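You operate a simulated robot arm through the tools that you are given. There is no shell and no other tool.

Carry out the task below with a simulated two-armed robot. There is one attempt and no reset: what you move stays moved.

Task
Set the clamped injector to the pressure on the orange card and prove it on the display.
Fine: pump, vent, turn its cap, close the tap, press ZERO, pump till it sprays again; vent at the end. Leave TEST alone.

Only the result counts: the job must be done as asked and must still hold three seconds after the hand-in. Knocking over, shifting, dropping, spilling or breaking anything else fails it. Lids that push on must go on centred and level and be pressed home; caps that screw on are set level and turned clockwise until they are tight.

Robot
Two 7-joint arms with fingered hands on one trunk that stands fixed in place. Base frame: the origin is at the foot of the trunk, x ahead of it, y to its left, z up; the work surface is at about z = 0.9. Units: m, rad, N and s.
The left shoulder is at [0.07, 0.154, 1.397], the right one opposite. With the tool pointing down near the work surface each hand reaches from about 0.1 to 0.82 m from the base axis, measured 20 degrees to its own side. Payload 3.9 kg a hand.
The tool frame of a hand sits at the grasp point between the pads (the TCP): z along the fingers, y along the line on which they close. The tips reach 0.03 m beyond it. The gripper opens to 0.104 m. The gripper's body begins 0.035 m behind the TCP. The gripper is a hand of 4 fingers: y runs from the thumb to the fingers, the wrist lies at [-0.017, -0.104, -0.178] in the tool frame, and closing takes about 1.5 s.
Orientation is told as [roll, pitch, yaw] about the base's x, y, z axes, in that order, counted from this pose: with the fingers straight down and the wrist toward the robot, the tool's x, y and z point along [0, 1, 0], [1, 0, 0] and [0, 0, -1] of the base frame.

Tools
- The arms move only by the tool play_rows. It takes "left_plan", "right_plan" or both (then of equal length, played together; a hand with none holds still); each is text: rows parted by semicolons, each of 7 numbers parted by spaces: the shift along the tool's x, y, z in units of 40 mm (1.0 is 40 mm), then the turn, a rotation vector about the tool's x, y, z in units of 5 degrees (1.0 is 5 degrees), then the gripper command, from -1 (shut) to 1 (fully open), values between in proportion. In form: x y z wx wy wz jaw; .... A call has 1 to 20 rows; each row shifts and turns the commanded pose from where the row before left it, along the tool's axes as they then stand. A call with a number of a shift or a turn outside -1 to 1 is refused whole. A row lasts 0.2 s, in which the tool goes at most 0.05 m and 0.15 rad; a call with a longer step from one row to the next is refused whole, and so is a gripper value outside its range. A pose out of reach is approached as far as the arm can. The call stops where the force on the tool passes 40 N (or 10 N more than at its start, if that is more) or the arm is blocked; 0.2 s more then pass. The fingers move at their own pace (about 0.072 m/s each) and stop on an object; they squeeze with about 33 N. The grip force told is the motor's: it shows also when the fingers shut on nothing. Time passes only in rows, and 0.2 s behind the last, so rows that do not move let the fingers close. It gives the time, the measured TCP pose, the force on the tool (base axes), the opening and the grip force at its end, in the units of the frame above (readings bear some noise), with the torque about the TCP (base axes, N m) and any sound that the robot's microphone picked up.
- Cameras (640 x 400 px; columns grow to the right, rows downward): "scene" is now at [0.1331, 0.0239, 1.6155]; the picture's right is [0.27, -0.96, 0.00], its down [-0.63, -0.18, -0.75] and it looks along [0.73, 0.20, -0.66] (base axes); focal length 280 px, centre (320, 200). "left" rides on the left gripper at [-0.066, -0.09, -0.126] in its tool frame; the picture's right is [-0.78, -0.30, 0.56], its down [0.57, -0.70, 0.42] and it looks along [0.26, 0.65, 0.71] (tool axes); focal length 275 px, centre (320, 200). "right" rides on the right gripper at [0.066, -0.09, -0.126] in its tool frame; the picture's right is [-0.78, 0.30, -0.56], its down [-0.57, -0.70, 0.42] and it looks along [-0.27, 0.65, 0.71] (tool axes); focal length 275 px, centre (320, 200). There is no depth. A picture from a camera that has moved, and an enlarged one, comes with that camera's place and axes in the base frame and with its lens.
- camera(camera): a new picture of that camera. It takes no simulated time.
- slide_trunk(by): slides the trunk up (or, below 0, down) by that many m; the arms and the scene camera ride with it, the base frame stays. It gives what a move gives, with no picture.
- preshape(shape, hand): the hand has 4 fingers and takes this shape, open, in about a second: jaw (thumb against the fingers, like two jaws); tri (thumb and two fingers); tip (a fingertip pinch); poke (one finger out to press); point (the index stretched); flat (the hand flat); cup (the hand cupped); fist (a fist). The gripper value then closes the fingers along that shape, each until it touches; the sizes above hold for jaw. It gives what a move gives, with no picture.
- head_to(pan, tilt): turns the head with the scene camera to pan (to the left, within 1.501 rad either way) and tilt (down, from -0.506 to 1.204), counted from straight ahead of the robot. It gives what a move gives.
- zoom(camera, box): a new picture of the part [left, top, right, bottom] of that camera's present view, enlarged. It takes no simulated time.
- hand_in(): hands the job in; it is judged then, once.

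Places have to be worked out from the pictures, the camera data and where the tool is seen. Open the grippers and draw the arms clear of the work before you hand the job in, unless the task says otherwise.

The tools are called after "Call:" as a command line: name --argument value ..., lists and objects as JSON in quotes. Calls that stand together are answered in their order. play_rows: Moves the arms, as the interface text tells. Its arguments: {"type":"object","properties":{"left_plan":{"type":"string"},"right_plan":{"type":"string"}},"required":[]} The other tools are called the same way: slide_trunk (by) slides the trunk up or down; preshape (shape, hand) gives the hand a shape; head_to (pan, tilt) turns the head that bears the scene camera; camera (camera) takes a picture; zoom (camera, box) takes an enlarged picture of a part of a camera's view; hand_in () hands the job in.

At the start:

```text
clock: 0.0
left_ee_pos: [0.4187, 0.3612, 1.4359]
left_tool_rot: [0.0, 0.0, 0.0]
left_ft_force: [-0.8, -0.6, 0.1]
left_moment: [0.04, -0.01, 0.0]
left_grip_width: 0.1037
left_grasp_force: 0.0
left_shape: jaw
right_ee_pos: [0.6322, -0.0059, 1.4159]
right_tool_rot: [0.0, 0.0, 0.002]
right_ft_force: [-0.4, 0.1, 0.3]
right_moment: [0.03, -0.01, 0.02]
right_grip_width: 0.1037
right_grasp_force: 0.1
right_shape: jaw
trunk travel left (down, up): [-0.85, 0.09]
head pan, tilt: [0.269, 0.717]
```

scene: 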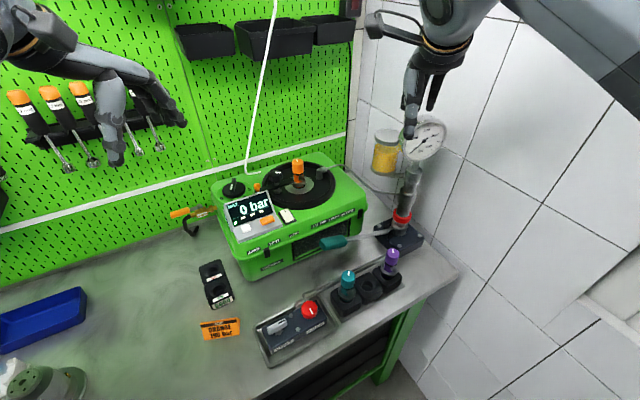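
right: 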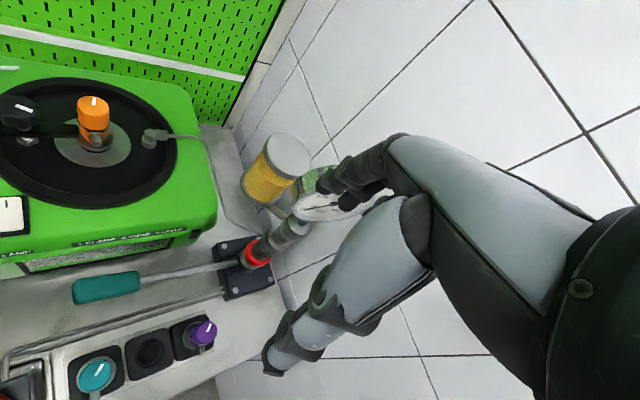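
left: 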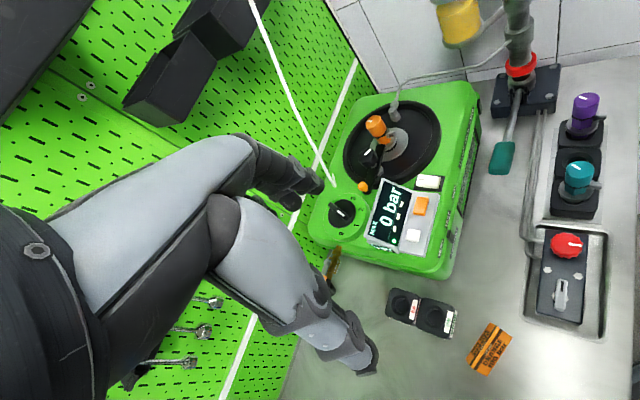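

I begin by looking closely at the orange card, the tester and the pump.

Call:
zoom --camera "scene" --box '[190, 300, 290, 362]'

Call:
zoom --camera "scene" --box '[200, 140, 360, 240]'

Call:
zoom --camera "scene" --box '[240, 220, 440, 370]'

Call:
zoom --camera "scene" --box '[340, 100, 460, 260]'

Call:
zoom --camera "left" --box '[310, 80, 480, 280]'

Call:
zoom --camera "left" --box '[480, 60, 640, 340]'

Call:
zoom --camera "left" --box '[370, 270, 530, 390]'

```text
6.40 times, centred on (240, 331) of scene
camera zoom: at [0.1331, 0.0239, 1.6155], right [0.27, -0.96, 0.0], down [-0.63, -0.18, -0.75], along [0.73, 0.2, -0.66], focal length 1792 px, centre (832, -638)
```

zoom: 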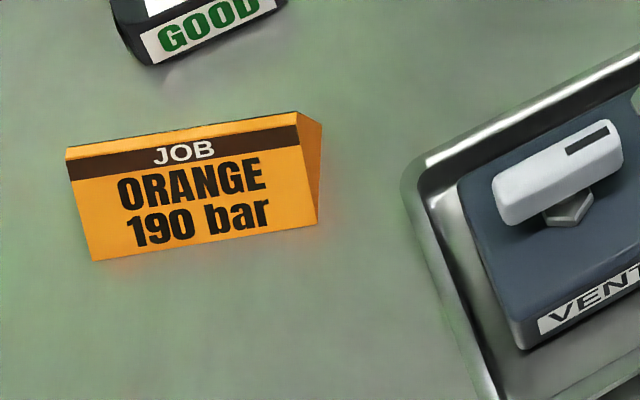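

```text
4.00 times, centred on (280, 190) of scene
camera zoom: at [0.1331, 0.0239, 1.6155], right [0.27, -0.96, 0.0], down [-0.63, -0.18, -0.75], along [0.73, 0.2, -0.66], focal length 1120 px, centre (480, 240)
```

zoom: 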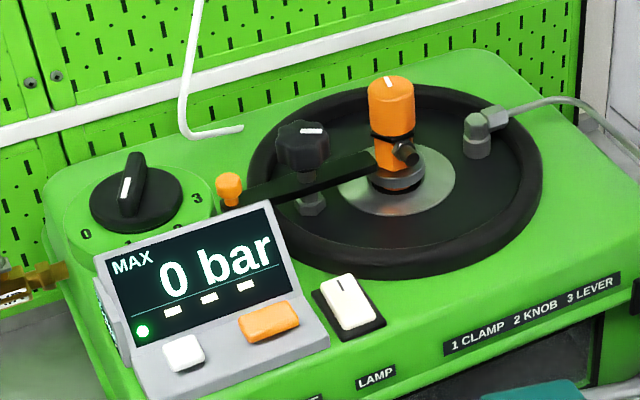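

```text
2.67 times, centred on (340, 295) of scene
camera zoom: at [0.1331, 0.0239, 1.6155], right [0.27, -0.96, 0.0], down [-0.63, -0.18, -0.75], along [0.73, 0.2, -0.66], focal length 746 px, centre (267, -53)
```

zoom: 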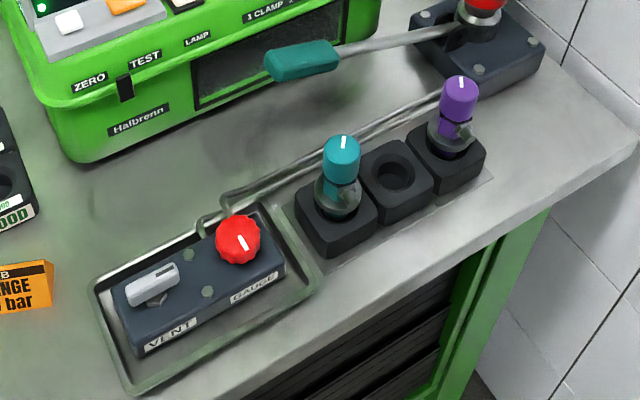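

```text
2.50 times, centred on (400, 180) of scene
camera zoom: at [0.1331, 0.0239, 1.6155], right [0.27, -0.96, 0.0], down [-0.63, -0.18, -0.75], along [0.73, 0.2, -0.66], focal length 700 px, centre (120, 250)
```

zoom: 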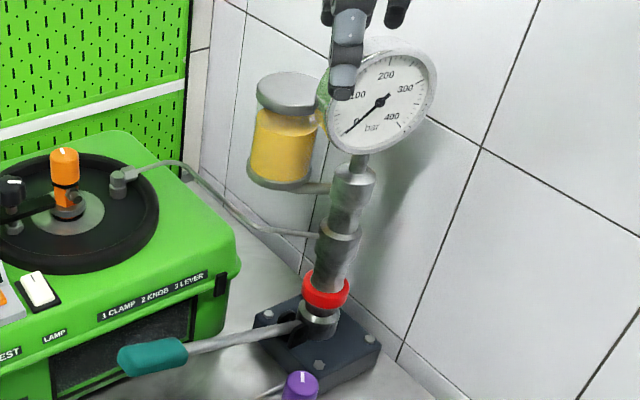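

```text
2.00 times, centred on (395, 180) of left
camera zoom: at [0.3281, 0.2953, 1.5613], right [-0.3, -0.78, -0.56], down [-0.7, 0.57, -0.42], along [0.65, 0.26, -0.71], focal length 551 px, centre (170, 240)
```

zoom: 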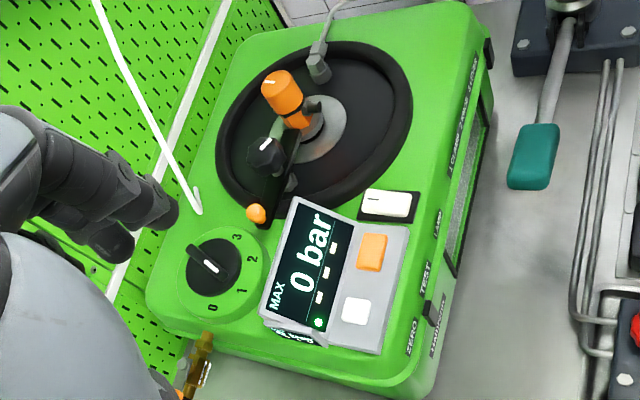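

```text
1.43 times, centred on (560, 200) of left
camera zoom: at [0.3281, 0.2953, 1.5613], right [-0.3, -0.78, -0.56], down [-0.7, 0.57, -0.42], along [0.65, 0.26, -0.71], focal length 393 px, centre (-23, 200)
```

zoom: 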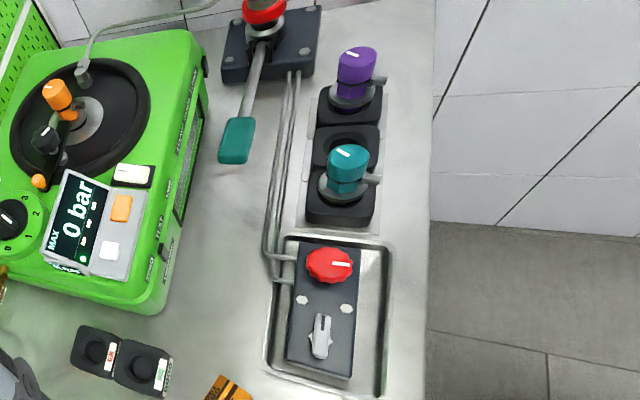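

```text
3.33 times, centred on (450, 330) of left
camera zoom: at [0.3281, 0.2953, 1.5613], right [-0.3, -0.78, -0.56], down [-0.7, 0.57, -0.42], along [0.65, 0.26, -0.71], focal length 918 px, centre (-113, -233)
```

zoom: 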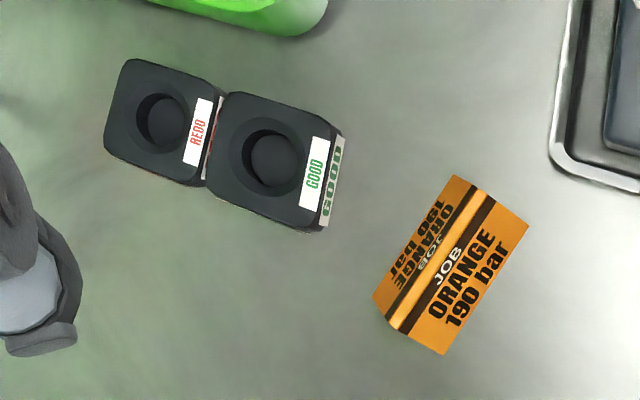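

Job card: ORANGE, 190 bar; the orange injector sits in the clamp. I triangulate cap ≈ (0.768, 0.265, 1.156), pump handle ≈ (0.614, 0.12, 1.045), and vent lever ≈ (0.40, 0.20, 0.95). I look closer at the details.

Call:
zoom --camera "right" --box '[0, 60, 240, 210]'

Call:
zoom --camera "right" --box '[40, 120, 360, 320]'

Call:
zoom --camera "scene" --box '[250, 285, 346, 345]'

Call:
zoom --camera "scene" --box '[216, 180, 312, 240]'

Call:
zoom --camera "scene" --box '[250, 145, 346, 205]'

Call:
zoom --camera "left" --box '[520, 220, 616, 330]'

Call:
zoom --camera "left" --box '[350, 170, 460, 270]'

```text
2.67 times, centred on (120, 135) of right
camera zoom: at [0.5414, 0.06, 1.5424], right [0.3, -0.78, 0.56], down [-0.7, -0.57, -0.42], along [0.65, -0.26, -0.71], focal length 734 px, centre (853, 373)
```

zoom: 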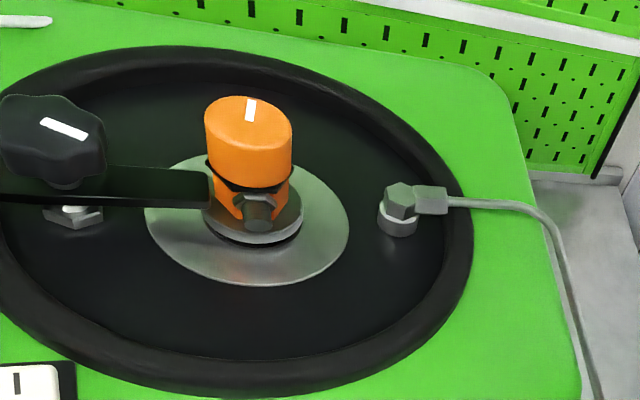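

```text
2.00 times, centred on (200, 220) of right
camera zoom: at [0.5414, 0.06, 1.5424], right [0.3, -0.78, 0.56], down [-0.7, -0.57, -0.42], along [0.65, -0.26, -0.71], focal length 551 px, centre (560, 160)
```

zoom: 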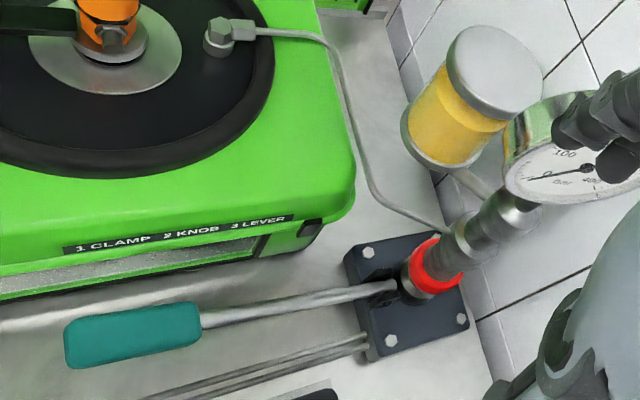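

```text
6.67 times, centred on (298, 315) of scene
camera zoom: at [0.1331, 0.0239, 1.6155], right [0.27, -0.96, 0.0], down [-0.63, -0.18, -0.75], along [0.73, 0.2, -0.66], focal length 1866 px, centre (467, -567)
```

zoom: 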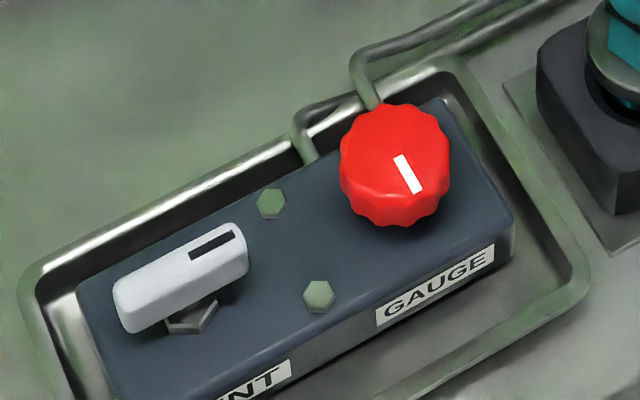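

```text
6.67 times, centred on (264, 210) of scene
camera zoom: at [0.1331, 0.0239, 1.6155], right [0.27, -0.96, 0.0], down [-0.63, -0.18, -0.75], along [0.73, 0.2, -0.66], focal length 1866 px, centre (693, 133)
```

zoom: 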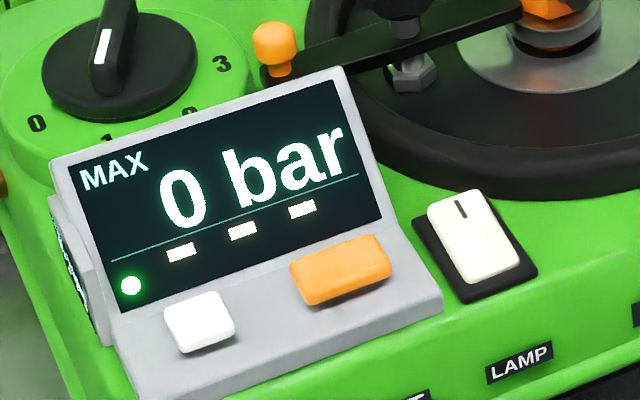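

```text
6.67 times, centred on (298, 175) of scene
camera zoom: at [0.1331, 0.0239, 1.6155], right [0.27, -0.96, 0.0], down [-0.63, -0.18, -0.75], along [0.73, 0.2, -0.66], focal length 1866 px, centre (467, 367)
```

zoom: 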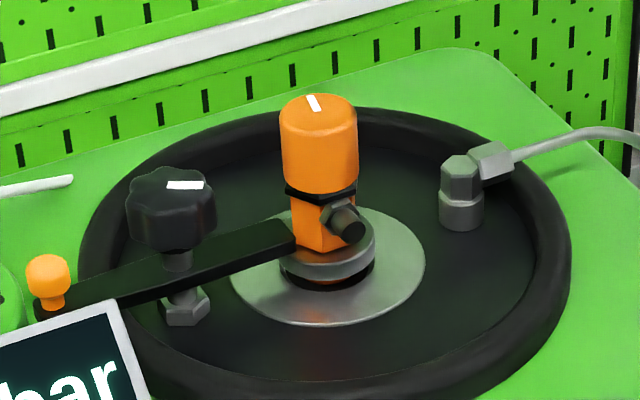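

```text
3.64 times, centred on (568, 275) of left
camera zoom: at [0.3281, 0.2953, 1.5613], right [-0.3, -0.78, -0.56], down [-0.7, 0.57, -0.42], along [0.65, 0.26, -0.71], focal length 1001 px, centre (-582, -73)
```

zoom: 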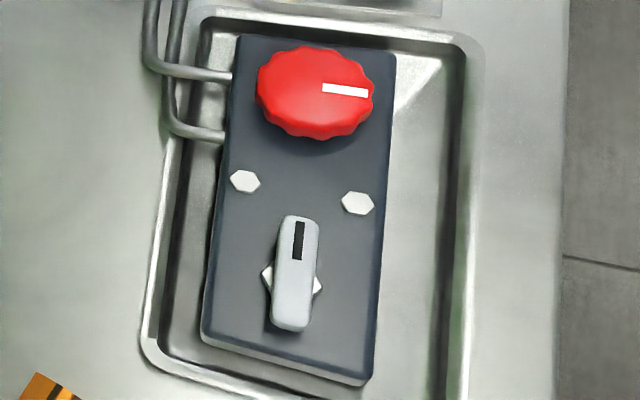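

```text
4.00 times, centred on (405, 220) of left
camera zoom: at [0.3281, 0.2953, 1.5613], right [-0.3, -0.78, -0.56], down [-0.7, 0.57, -0.42], along [0.65, 0.26, -0.71], focal length 1101 px, centre (-20, 120)
```

zoom: 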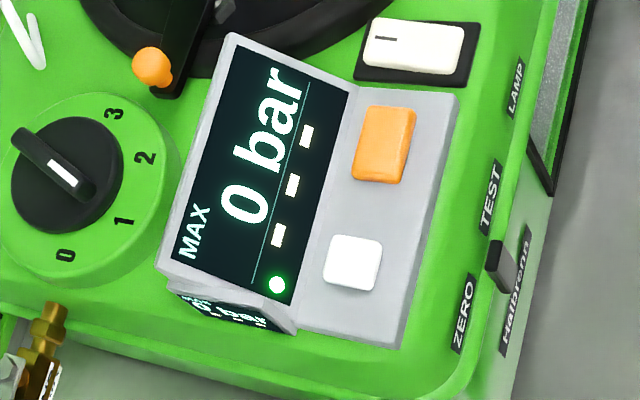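

The vent lever's state will show once I pump. I bring the right hand, turned 45° so it closes across the handle, to a point above the pump handle to look first.

Call:
play_rows --right_plan "0 0 0.5 0 0 -1 0.35; 0 0 0.5 0 0 -1 0.35; 0 0 0.5 0 0 -1 0.35; 0 0 0.5 0 0 -1 0.35; 0 0 0.5 0 0 -1 0.35; 0 0 0.5 0 0 -1 0.35; 0 0 0.5 0 0 -1 0.35; 0 0 0.5 0 0 -1 0.35; 0 0 0.5 0 0 -1 0.35; 0.64 0.48 0 0 0 0 0.35; 0.64 0.48 0 0 0 0 0.35; 0.64 0.48 0 0 0 0 0.35; 0.64 0.48 0 0 0 0 0.35; 0 0 0 0 0 0 0.35; 0 0 0 0 0 0 0.35"

Call:
camera --camera "right"

Call:
camera --camera "scene"

```text
clock: 3.2
left_ee_pos: [0.4188, 0.3606, 1.4369]
left_tool_rot: [0.002, 0.002, 0.0]
left_ft_force: [0.4, -0.1, -0.4]
left_moment: [-0.01, 0.02, -0.01]
left_grip_width: 0.1033
left_grasp_force: 0.0
left_shape: jaw
right_ee_pos: [0.6222, 0.1207, 1.2553]
right_tool_rot: [-0.001, -0.001, 0.697]
right_ft_force: [0.5, 0.2, 0.2]
right_moment: [0.01, -0.02, -0.01]
right_grip_width: 0.0706
right_grasp_force: 0.0
right_shape: jaw
right hand out of reach, approached as far as the arm can: row 9
trunk travel left (down, up): [-0.85, 0.09]
head pan, tilt: [0.269, 0.717]
```

```text
taken
camera right: at [0.5107, 0.1136, 1.3814], right [0.72, -0.41, 0.56], down [-0.17, -0.89, -0.43], along [0.67, 0.21, -0.71], focal length 275 px, centre (320, 200)
```

right: 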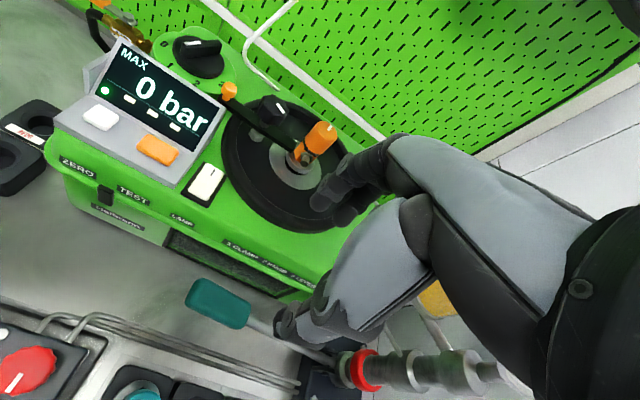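

```text
taken
camera scene: at [0.1331, 0.0225, 1.6156], right [0.27, -0.96, 0.0], down [-0.63, -0.17, -0.75], along [0.73, 0.2, -0.66], focal length 280 px, centre (320, 200)
```

scene: 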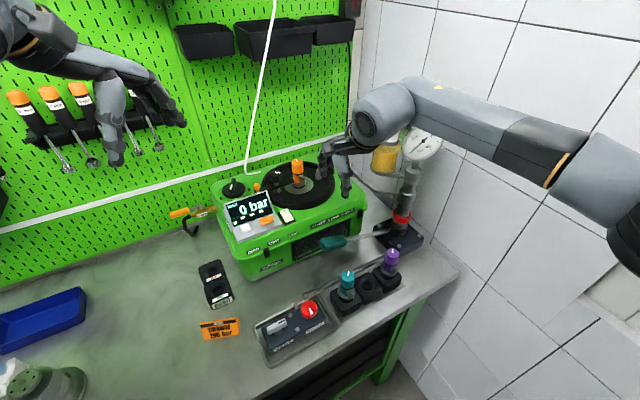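

The handle from here again works out at about (0.616, 0.122, 1.045), straight under the hand. I descend part way and check.

Call:
play_rows --right_plan "-0.05 -0.05 0.8 0 0 0 0.35; 0 -0.05 0.8 0 0 0 0.35; 0 0 0.8 0 0 0 0.35; 0 0 0.6 0 0 0 0.35; 0 0 0 0 0 0 0.35"

Call:
camera --camera "right"

Call:
zoom --camera "scene" --box '[260, 140, 440, 300]'

Call:
zoom --camera "left" --box '[400, 30, 640, 230]'

```text
clock: 4.4
left_ee_pos: [0.4186, 0.3618, 1.4363]
left_tool_rot: [0.0, -0.002, 0.001]
left_ft_force: [-0.1, -0.1, 0.0]
left_moment: [0.01, 0.0, 0.03]
left_grip_width: 0.1035
left_grasp_force: 0.0
left_shape: jaw
right_ee_pos: [0.6214, 0.1172, 1.1374]
right_tool_rot: [0.0, 0.001, 0.697]
right_ft_force: [0.3, -0.2, 0.3]
right_moment: [0.03, -0.01, -0.02]
right_grip_width: 0.0705
right_grasp_force: 0.0
right_shape: jaw
trunk travel left (down, up): [-0.85, 0.09]
head pan, tilt: [0.269, 0.717]
```

```text
taken
camera right: at [0.5101, 0.1106, 1.2625], right [0.72, -0.4, 0.56], down [-0.17, -0.89, -0.43], along [0.67, 0.21, -0.71], focal length 275 px, centre (320, 200)
```

right: 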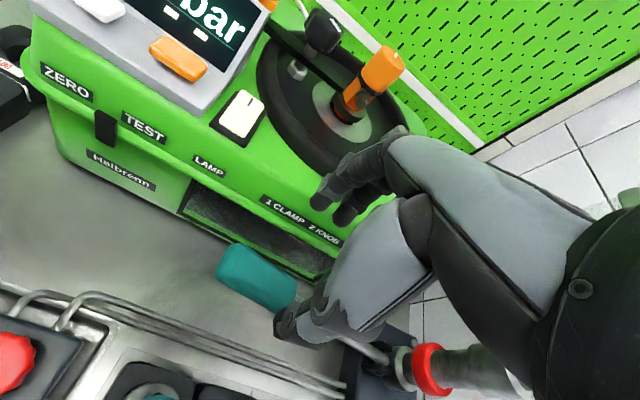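

```text
2.50 times, centred on (350, 220) of scene
camera zoom: at [0.1331, 0.0235, 1.6155], right [0.27, -0.96, 0.0], down [-0.63, -0.18, -0.75], along [0.73, 0.2, -0.66], focal length 700 px, centre (245, 150)
```

zoom: 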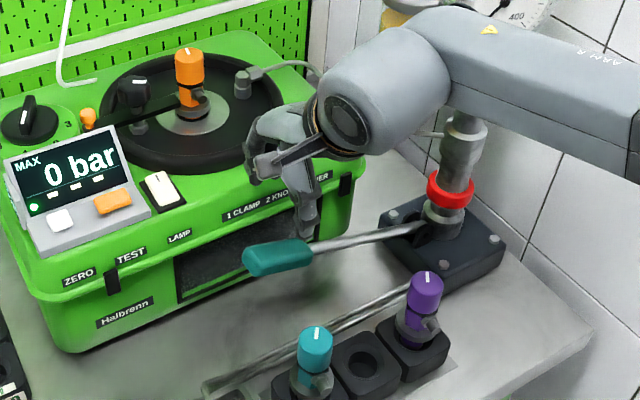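

```text
2.00 times, centred on (520, 130) of left
camera zoom: at [0.3281, 0.295, 1.5614], right [-0.3, -0.78, -0.56], down [-0.7, 0.57, -0.42], along [0.65, 0.27, -0.71], focal length 551 px, centre (-80, 340)
```

zoom: 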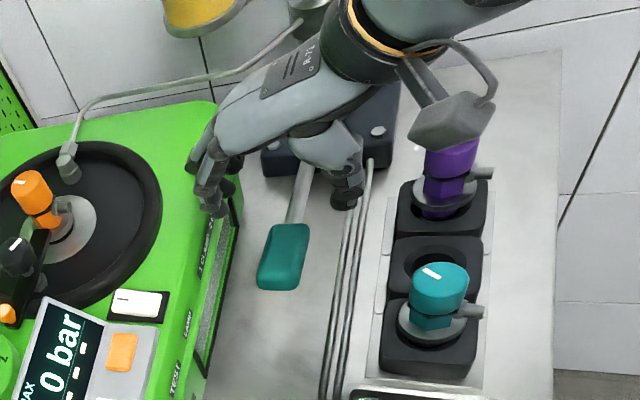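

The hand straddles the handle. I narrow the jaw slightly so the fingers clear the tester's front and go down nearly to it.

Call:
play_rows --right_plan "0 0 0.4 0 0 0 0.19; 0 0 0.4 0 0 0 0.19; 0 0 0.4 0 0 0 0.19; 0 0 0.4 0 0 0 0.19; 0 0 0 0 0 0 0.19"

Call:
camera --camera "right"

Call:
zoom --camera "scene" --box '[280, 170, 400, 270]'

Call:
zoom --camera "left" --box '[440, 80, 600, 200]'

```text
clock: 5.6
left_ee_pos: [0.4201, 0.3618, 1.4373]
left_tool_rot: [0.0, -0.001, 0.001]
left_ft_force: [0.2, -0.3, 0.5]
left_moment: [0.01, 0.01, -0.04]
left_grip_width: 0.1038
left_grasp_force: 0.1
left_shape: jaw
right_ee_pos: [0.6219, 0.1174, 1.0736]
right_tool_rot: [-0.001, -0.001, 0.695]
right_ft_force: [0.4, 0.2, 0.4]
right_moment: [0.03, 0.03, 0.03]
right_grip_width: 0.0625
right_grasp_force: 0.1
right_shape: jaw
trunk travel left (down, up): [-0.85, 0.09]
head pan, tilt: [0.269, 0.717]
```

```text
taken
camera right: at [0.5104, 0.1108, 1.1985], right [0.72, -0.4, 0.56], down [-0.17, -0.89, -0.42], along [0.67, 0.21, -0.71], focal length 275 px, centre (320, 200)
```

right: 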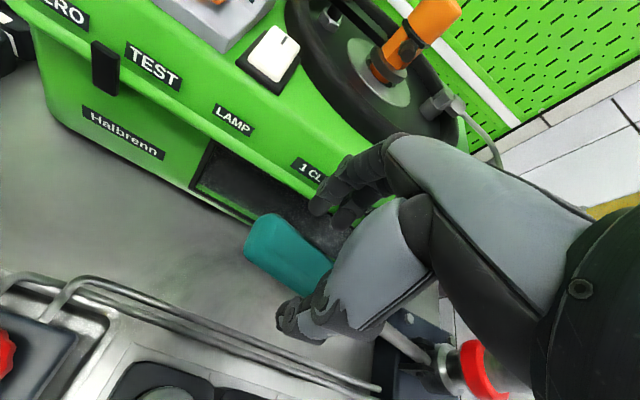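

```text
4.00 times, centred on (340, 220) of scene
camera zoom: at [0.1332, 0.0238, 1.6155], right [0.27, -0.96, 0.0], down [-0.63, -0.18, -0.75], along [0.73, 0.2, -0.66], focal length 1120 px, centre (240, 120)
```

zoom: 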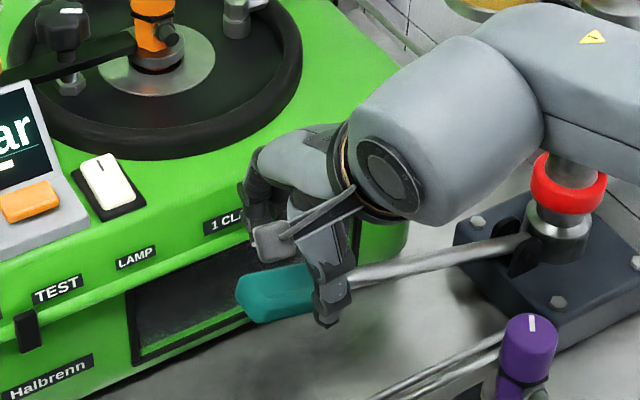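

```text
3.33 times, centred on (520, 140) of left
camera zoom: at [0.3282, 0.2953, 1.5613], right [-0.3, -0.78, -0.56], down [-0.7, 0.57, -0.42], along [0.65, 0.26, -0.71], focal length 918 px, centre (-347, 400)
```

zoom: 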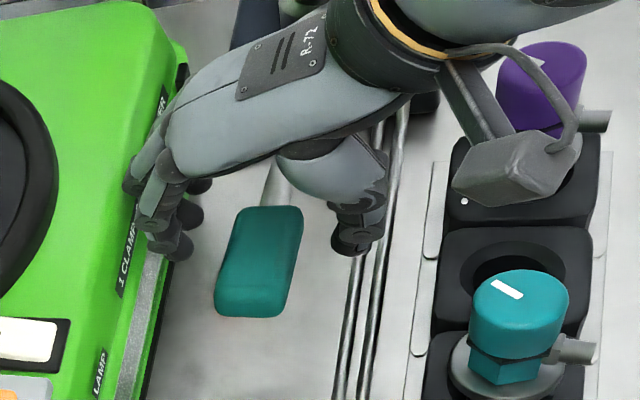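

Jaw is centred across the handle. I go down 30 mm more, slide 10 mm toward the free end, then close on the handle.

Call:
play_rows --right_plan "0.25 -0.05 0.4 0 0 0 0.19; 0 0 0.4 0 0 0 0.19; 0 0 0 0 0 0 0.19; 0 0 0 0 0 0 -1; 0 0 0 0 0 0 -1; 0 0 0 0 0 0 -1; 0 0 0 0 0 0 -1; 0 0 0 0 0 0 -1; 0 0 0 0 0 0 -1"

Call:
camera --camera "right"

Call:
zoom --camera "scene" --box '[280, 170, 400, 270]'

Call:
zoom --camera "left" --box '[440, 80, 600, 200]'

```text
clock: 7.6
left_ee_pos: [0.4204, 0.3608, 1.4356]
left_tool_rot: [-0.001, 0.002, 0.001]
left_ft_force: [0.3, -1.0, -0.4]
left_moment: [0.02, -0.04, -0.02]
left_grip_width: 0.1033
left_grasp_force: 0.1
left_shape: jaw
right_ee_pos: [0.6133, 0.1239, 1.0411]
right_tool_rot: [0.0, 0.002, 0.696]
right_ft_force: [-2.3, -0.2, -6.2]
right_moment: [-0.1, 0.06, 0.17]
right_grip_width: 0.0287
right_grasp_force: 32.8
right_shape: jaw
trunk travel left (down, up): [-0.85, 0.09]
head pan, tilt: [0.269, 0.717]
```

```text
taken
camera right: at [0.5021, 0.1174, 1.1666], right [0.73, -0.4, 0.56], down [-0.17, -0.89, -0.42], along [0.67, 0.21, -0.71], focal length 275 px, centre (320, 200)
```

right: 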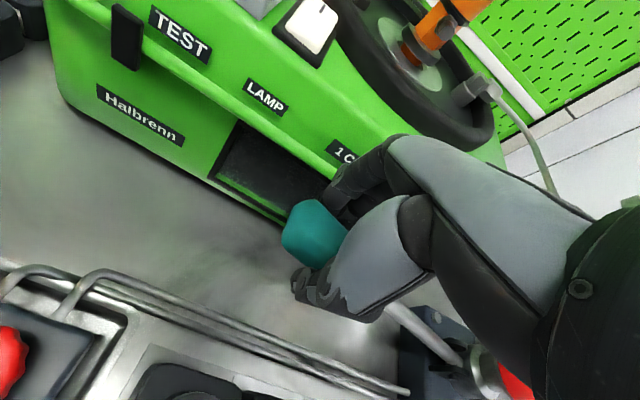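

```text
4.00 times, centred on (340, 220) of scene
camera zoom: at [0.1335, 0.0243, 1.6154], right [0.27, -0.96, 0.0], down [-0.63, -0.18, -0.75], along [0.73, 0.2, -0.66], focal length 1120 px, centre (240, 120)
```

zoom: 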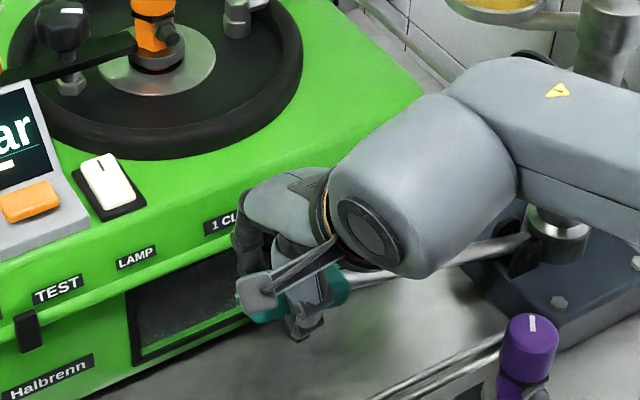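

```text
3.33 times, centred on (520, 140) of left
camera zoom: at [0.3285, 0.2957, 1.5611], right [-0.3, -0.78, -0.56], down [-0.7, 0.57, -0.42], along [0.65, 0.26, -0.71], focal length 918 px, centre (-347, 400)
```

zoom: 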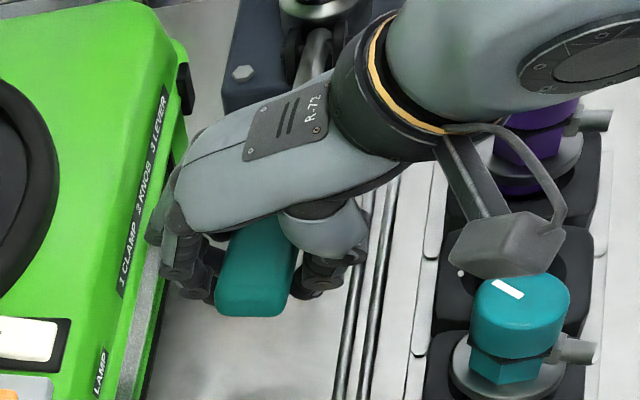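

Handle is gripped (width 29 mm). I test one small arc step down about the pump pivot (≈0.25 m away) to feel the resistance.

Call:
play_rows --right_plan "0.185 0 0.51 0 -1 0 -1; 0 0 0 0 0 0 -1"

Call:
zoom --camera "scene" --box '[200, 100, 460, 300]'

```text
clock: 8.2
left_ee_pos: [0.419, 0.3596, 1.4367]
left_tool_rot: [-0.002, 0.002, 0.0]
left_ft_force: [0.5, -0.2, -0.5]
left_moment: [0.01, 0.02, 0.02]
left_grip_width: 0.1033
left_grasp_force: 0.1
left_shape: jaw
right_ee_pos: [0.6077, 0.1289, 1.0222]
right_tool_rot: [-0.086, -0.002, 0.696]
right_ft_force: [-0.4, 0.8, 1.8]
right_moment: [-0.08, -0.06, 0.15]
right_grip_width: 0.0283
right_grasp_force: 33.2
right_shape: jaw
trunk travel left (down, up): [-0.85, 0.09]
head pan, tilt: [0.269, 0.717]
```

```text
2.00 times, centred on (330, 200) of scene
camera zoom: at [0.1325, 0.0231, 1.6156], right [0.27, -0.96, 0.0], down [-0.63, -0.17, -0.75], along [0.73, 0.2, -0.66], focal length 560 px, centre (300, 200)
```

zoom: 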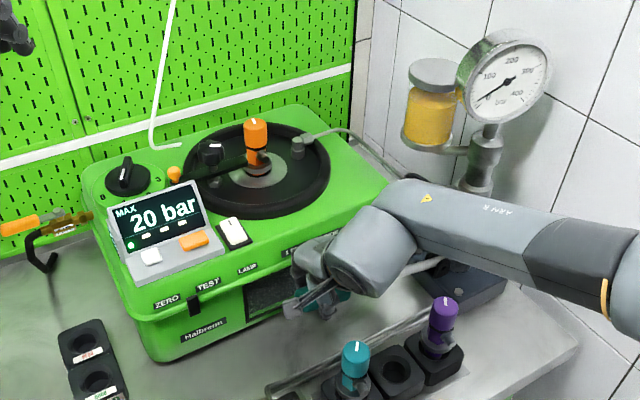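

The pressure rises (20 bar) with hardly any force, so the vent is closed. I continue the downstroke.

Call:
play_rows --right_plan "0.185 0 0.51 0 -1 0 -1; 0.185 0 0.51 0 -1 0 -1; 0 0 0 0 0 0 -1"

Call:
zoom --camera "scene" --box '[200, 100, 460, 300]'

Call:
zoom --camera "left" --box '[400, 30, 640, 230]'

```text
clock: 9.0
left_ee_pos: [0.4184, 0.3608, 1.4366]
left_tool_rot: [0.001, 0.0, -0.003]
left_ft_force: [-0.3, -0.3, -0.3]
left_moment: [0.02, 0.0, -0.01]
left_grip_width: 0.1033
left_grasp_force: 0.1
left_shape: jaw
right_ee_pos: [0.6049, 0.134, 0.9777]
right_tool_rot: [-0.263, -0.001, 0.696]
right_ft_force: [3.6, -2.8, 2.4]
right_moment: [-0.16, -0.28, 0.11]
right_grip_width: 0.0286
right_grasp_force: 33.3
right_shape: jaw
trunk travel left (down, up): [-0.85, 0.09]
head pan, tilt: [0.269, 0.717]
```

```text
2.00 times, centred on (330, 200) of scene
camera zoom: at [0.1338, 0.0224, 1.6155], right [0.27, -0.96, 0.0], down [-0.63, -0.17, -0.75], along [0.73, 0.2, -0.66], focal length 560 px, centre (300, 200)
```

zoom: 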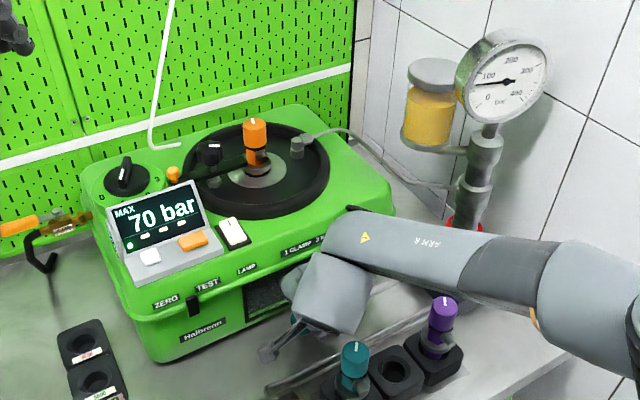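

```text
2.00 times, centred on (520, 130) of left
camera zoom: at [0.329, 0.2937, 1.5614], right [-0.3, -0.78, -0.56], down [-0.7, 0.57, -0.42], along [0.65, 0.26, -0.71], focal length 551 px, centre (-80, 340)
```

zoom: 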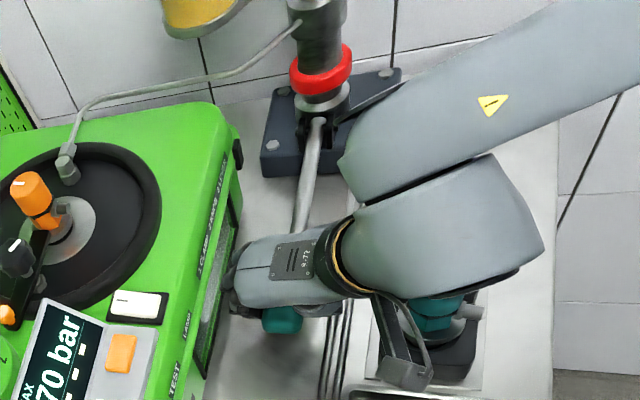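

70 bar after three steps. To keep the wrist well above the teal injector I stop here and go back up for the next stroke.

Call:
play_rows --right_plan "-0.228 0 -0.492 0 1 0 -1; -0.228 0 -0.492 0 1 0 -1; -0.228 0 -0.492 0 1 0 -1; 0 0 0 0 0 0 -1"

Call:
zoom --camera "scene" --box '[200, 100, 460, 300]'

```text
clock: 10.0
left_ee_pos: [0.4196, 0.3625, 1.4357]
left_tool_rot: [0.0, 0.001, 0.001]
left_ft_force: [1.1, -0.1, -0.3]
left_moment: [-0.03, 0.02, 0.0]
left_grip_width: 0.1037
left_grasp_force: 0.1
left_shape: jaw
right_ee_pos: [0.613, 0.1238, 1.04]
right_tool_rot: [0.003, 0.003, 0.698]
right_ft_force: [-5.2, 2.1, -4.8]
right_moment: [-0.04, 0.14, 0.27]
right_grip_width: 0.0286
right_grasp_force: 32.8
right_shape: jaw
trunk travel left (down, up): [-0.85, 0.09]
head pan, tilt: [0.269, 0.717]
```

```text
2.00 times, centred on (330, 200) of scene
camera zoom: at [0.1323, 0.0249, 1.6155], right [0.27, -0.96, 0.0], down [-0.63, -0.18, -0.75], along [0.73, 0.2, -0.66], focal length 560 px, centre (300, 200)
```

zoom: 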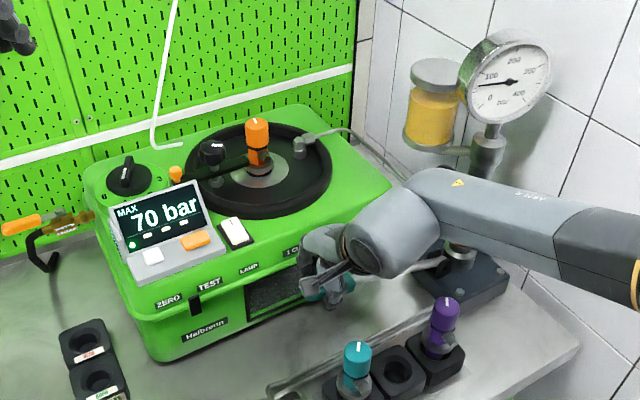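

The pump holds and the stroke repeats cleanly. Second stroke.

Call:
play_rows --right_plan "0.185 0 0.51 0 -1 0 -1; 0.185 0 0.51 0 -1 0 -1; 0.185 0 0.51 0 -1 0 -1; 0 0 0 0 0 0 -1; -0.228 0 -0.492 0 1 0 -1; -0.228 0 -0.492 0 1 0 -1; -0.228 0 -0.492 0 1 0 -1; 0 0 0 0 0 0 -1"

Call:
zoom --camera "scene" --box '[200, 100, 460, 300]'

```text
clock: 11.8
left_ee_pos: [0.4192, 0.363, 1.4346]
left_tool_rot: [-0.001, -0.001, -0.001]
left_ft_force: [-0.1, -0.6, -0.7]
left_moment: [-0.01, 0.0, 0.02]
left_grip_width: 0.1036
left_grasp_force: 0.2
left_shape: jaw
right_ee_pos: [0.6131, 0.1251, 1.0405]
right_tool_rot: [0.0, 0.005, 0.701]
right_ft_force: [-2.1, 4.4, -7.4]
right_moment: [-0.08, 0.06, 0.24]
right_grip_width: 0.0281
right_grasp_force: 33.1
right_shape: jaw
trunk travel left (down, up): [-0.85, 0.09]
head pan, tilt: [0.269, 0.717]
```

```text
2.00 times, centred on (330, 200) of scene
camera zoom: at [0.1333, 0.0259, 1.6153], right [0.27, -0.96, 0.0], down [-0.63, -0.18, -0.75], along [0.73, 0.2, -0.66], focal length 560 px, centre (300, 200)
```

zoom: 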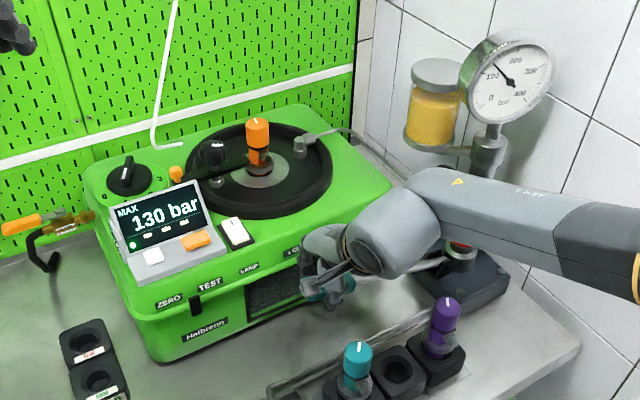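

130 bar, no spray yet. Third stroke, more slowly, so that I can notice the opening point.

Call:
play_rows --right_plan "0.0925 0 0.255 0 -0.5 0 -1; 0.0925 0 0.255 0 -0.5 0 -1; 0.0925 0 0.255 0 -0.5 0 -1; 0.0925 0 0.255 0 -0.5 0 -1; 0 0 0 0 0 0 -1"

Call:
zoom --camera "scene" --box '[200, 100, 460, 300]'

```text
clock: 13.0
left_ee_pos: [0.4199, 0.3588, 1.4351]
left_tool_rot: [0.0, 0.001, 0.0]
left_ft_force: [0.2, 0.2, 0.4]
left_moment: [0.04, 0.0, 0.02]
left_grip_width: 0.1037
left_grasp_force: 0.0
left_shape: jaw
right_ee_pos: [0.6066, 0.132, 0.9973]
right_tool_rot: [-0.177, 0.002, 0.695]
right_ft_force: [-1.7, -3.3, 2.1]
right_moment: [-0.12, -0.18, 0.16]
right_grip_width: 0.0284
right_grasp_force: 33.0
right_shape: jaw
trunk travel left (down, up): [-0.85, 0.09]
head pan, tilt: [0.269, 0.717]
```

```text
2.00 times, centred on (330, 200) of scene
camera zoom: at [0.1322, 0.0228, 1.6156], right [0.27, -0.96, 0.0], down [-0.63, -0.17, -0.75], along [0.73, 0.2, -0.66], focal length 560 px, centre (300, 200)
```

zoom: 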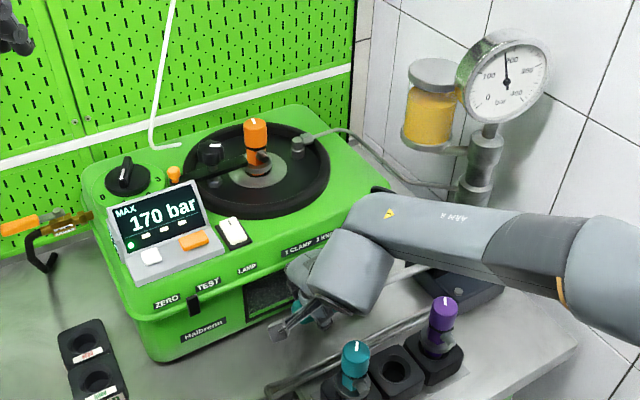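

170 bar, still holding. I carry on down in half steps.

Call:
play_rows --right_plan "0.0925 0 0.255 0 -0.5 0 -1; 0.0925 0 0.255 0 -0.5 0 -1; 0 0 0 0 0 0 -1"

Call:
zoom --camera "scene" --box '[200, 100, 460, 300]'

```text
clock: 13.8
left_ee_pos: [0.4182, 0.36, 1.436]
left_tool_rot: [0.001, 0.001, 0.0]
left_ft_force: [-1.0, -0.5, -0.4]
left_moment: [0.02, -0.01, -0.01]
left_grip_width: 0.1035
left_grasp_force: 0.1
left_shape: jaw
right_ee_pos: [0.6044, 0.1346, 0.9797]
right_tool_rot: [-0.262, -0.003, 0.696]
right_ft_force: [-0.4, -5.4, 2.7]
right_moment: [-0.22, -0.22, 0.12]
right_grip_width: 0.0285
right_grasp_force: 32.7
right_shape: jaw
trunk travel left (down, up): [-0.85, 0.09]
head pan, tilt: [0.269, 0.717]
```

```text
2.00 times, centred on (330, 200) of scene
camera zoom: at [0.1326, 0.0221, 1.6156], right [0.27, -0.96, 0.0], down [-0.63, -0.17, -0.75], along [0.73, 0.2, -0.66], focal length 560 px, centre (300, 200)
```

zoom: 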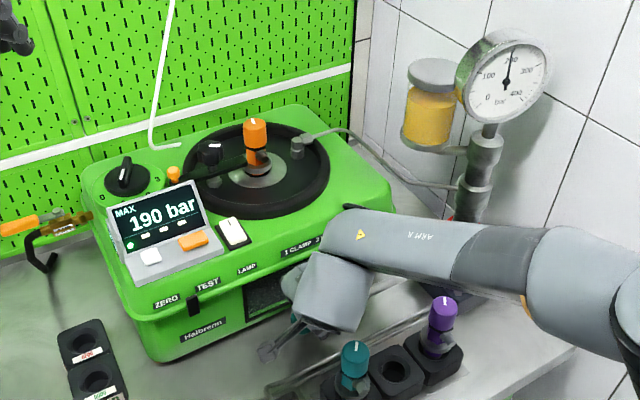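

190 bar and no spray yet, so the opening pressure is higher. I reset the lever up and stroke again slowly.

Call:
play_rows --right_plan "-0.228 0 -0.492 0 1 0 -1; -0.228 0 -0.492 0 1 0 -1; -0.228 0 -0.492 0 1 0 -1; 0 0 0 0 0 0 -1; 0.0925 0 0.255 0 -0.5 0 -1; 0.0925 0 0.255 0 -0.5 0 -1; 0 0 0 0 0 0 -1"

Call:
zoom --camera "scene" --box '[200, 100, 460, 300]'

```text
clock: 15.4
left_ee_pos: [0.4171, 0.3602, 1.4353]
left_tool_rot: [-0.001, -0.001, 0.0]
left_ft_force: [-0.2, -0.8, -0.9]
left_moment: [0.03, 0.02, -0.02]
left_grip_width: 0.1035
left_grasp_force: 0.1
left_shape: jaw
right_ee_pos: [0.6097, 0.1284, 1.022]
right_tool_rot: [-0.087, -0.001, 0.7]
right_ft_force: [-4.6, 1.9, 2.3]
right_moment: [-0.07, -0.05, 0.23]
right_grip_width: 0.0284
right_grasp_force: 32.8
right_shape: jaw
trunk travel left (down, up): [-0.85, 0.09]
head pan, tilt: [0.269, 0.717]
```

```text
2.00 times, centred on (330, 200) of scene
camera zoom: at [0.1311, 0.0238, 1.6157], right [0.27, -0.96, 0.0], down [-0.63, -0.18, -0.75], along [0.73, 0.2, -0.66], focal length 560 px, centre (300, 200)
```

zoom: 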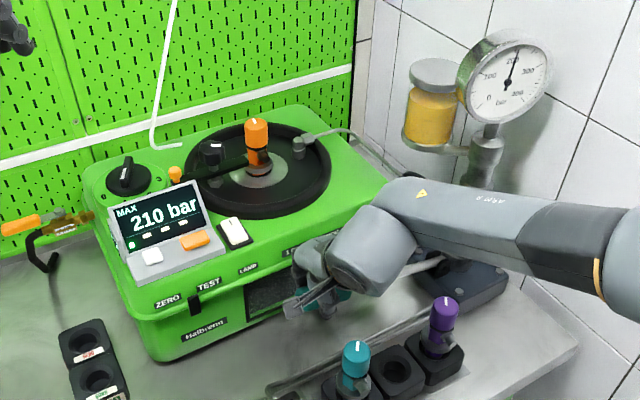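

210 bar and climbing; I go on in small steps.

Call:
play_rows --right_plan "0.0925 0 0.255 0 -0.5 0 -1; 0.0925 0 0.255 0 -0.5 0 -1; 0 0 0 0 0 0 -1"

Call:
zoom --camera "scene" --box '[200, 100, 460, 300]'

```text
clock: 16.2
left_ee_pos: [0.4189, 0.3591, 1.4358]
left_tool_rot: [0.0, -0.002, -0.001]
left_ft_force: [0.4, -0.1, -0.1]
left_moment: [-0.03, 0.0, 0.01]
left_grip_width: 0.1036
left_grasp_force: 0.1
left_shape: jaw
right_ee_pos: [0.6061, 0.1319, 0.9998]
right_tool_rot: [-0.174, -0.001, 0.696]
right_ft_force: [-1.7, -0.7, 3.6]
right_moment: [-0.11, -0.19, 0.2]
right_grip_width: 0.0284
right_grasp_force: 33.4
right_shape: jaw
trunk travel left (down, up): [-0.85, 0.09]
head pan, tilt: [0.269, 0.717]
```

```text
2.00 times, centred on (330, 200) of scene
camera zoom: at [0.1322, 0.0233, 1.6156], right [0.27, -0.96, 0.0], down [-0.63, -0.17, -0.75], along [0.73, 0.2, -0.66], focal length 560 px, centre (300, 200)
```

zoom: 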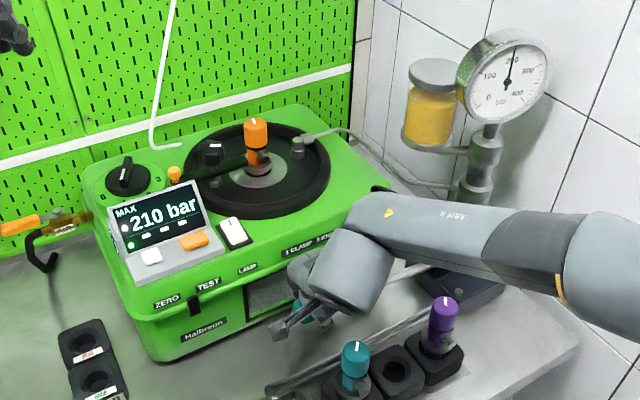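

The display stays at 210 and the gauge seems to have fallen back: it may have opened. I look closely.

Call:
zoom --camera "scene" --box '[240, 185, 300, 225]'

Call:
zoom --camera "scene" --box '[375, 105, 435, 165]'

Call:
zoom --camera "scene" --box '[260, 145, 360, 220]'

```text
10.00 times, centred on (270, 205) of scene
camera zoom: at [0.1322, 0.0233, 1.6156], right [0.27, -0.96, 0.0], down [-0.63, -0.17, -0.75], along [0.73, 0.2, -0.66], focal length 2799 px, centre (820, 150)
```

zoom: 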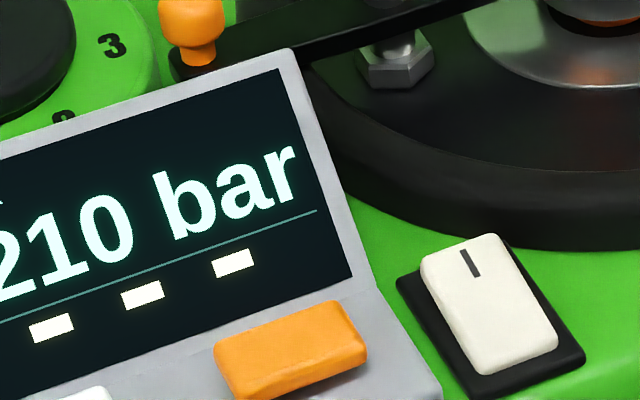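

```text
6.67 times, centred on (405, 135) of scene
camera zoom: at [0.1322, 0.0233, 1.6156], right [0.27, -0.96, 0.0], down [-0.63, -0.17, -0.75], along [0.73, 0.2, -0.66], focal length 1866 px, centre (-247, 633)
```

zoom: 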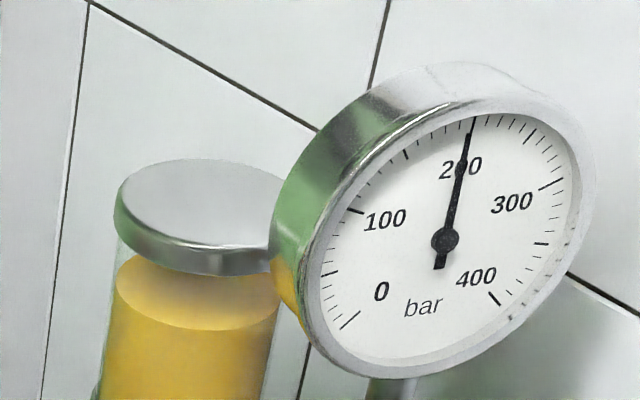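

```text
5.33 times, centred on (310, 182) of scene
camera zoom: at [0.1322, 0.0233, 1.6156], right [0.27, -0.96, 0.0], down [-0.63, -0.17, -0.75], along [0.73, 0.2, -0.66], focal length 1493 px, centre (373, 293)
```

zoom: 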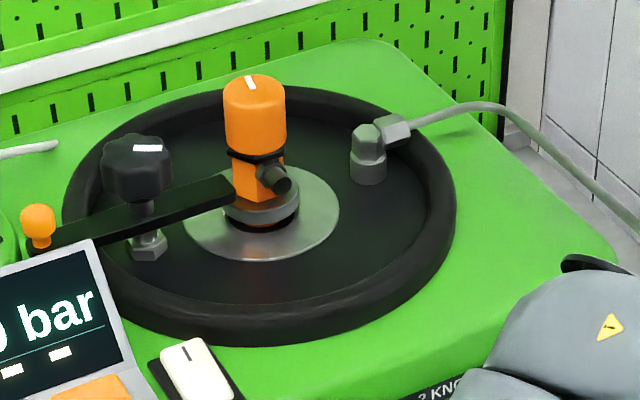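

The gauge shows just about 200 while MAX says 210. One more small step to see whether MAX stays there.

Call:
play_rows --right_plan "0.0925 0 0.255 0 -0.5 0 -1; 0.0925 0 0.255 0 -0.5 0 -1; 0 0 0 0 0 0 -1"

Call:
zoom --camera "scene" --box '[220, 185, 280, 225]'

Call:
zoom --camera "scene" --box '[375, 105, 435, 165]'

```text
clock: 17.0
left_ee_pos: [0.4203, 0.361, 1.4354]
left_tool_rot: [-0.001, 0.0, 0.0]
left_ft_force: [0.1, -0.1, 0.2]
left_moment: [0.02, 0.01, 0.0]
left_grip_width: 0.1036
left_grasp_force: 0.0
left_shape: jaw
right_ee_pos: [0.6049, 0.1335, 0.978]
right_tool_rot: [-0.264, 0.0, 0.696]
right_ft_force: [4.3, -0.5, 3.1]
right_moment: [-0.07, -0.35, 0.21]
right_grip_width: 0.0286
right_grasp_force: 33.1
right_shape: jaw
trunk travel left (down, up): [-0.85, 0.09]
head pan, tilt: [0.269, 0.717]
```

```text
10.00 times, centred on (250, 205) of scene
camera zoom: at [0.1337, 0.0234, 1.6154], right [0.27, -0.96, 0.0], down [-0.63, -0.17, -0.75], along [0.73, 0.2, -0.66], focal length 2799 px, centre (1020, 150)
```

zoom: 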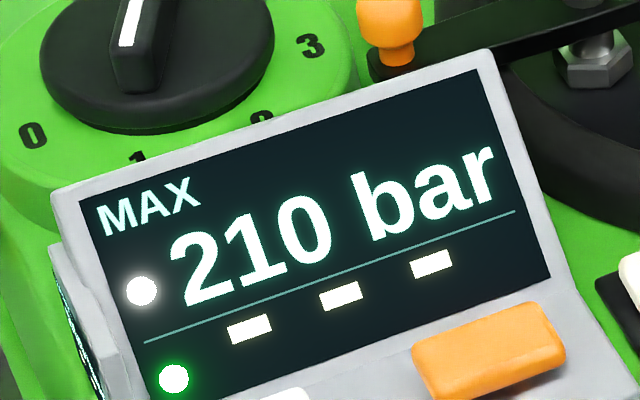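

```text
6.67 times, centred on (405, 135) of scene
camera zoom: at [0.1337, 0.0234, 1.6154], right [0.27, -0.96, 0.0], down [-0.63, -0.17, -0.75], along [0.73, 0.2, -0.66], focal length 1866 px, centre (-247, 633)
```

zoom: 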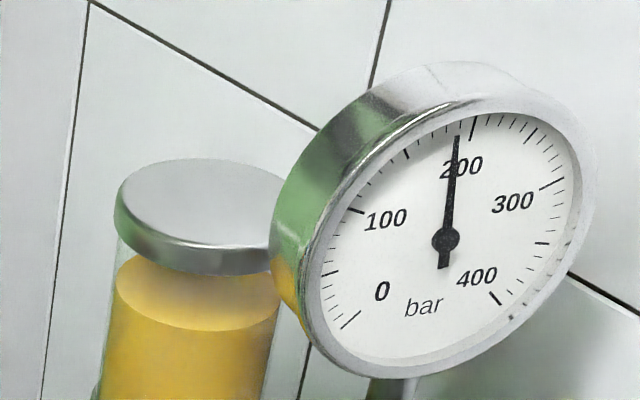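

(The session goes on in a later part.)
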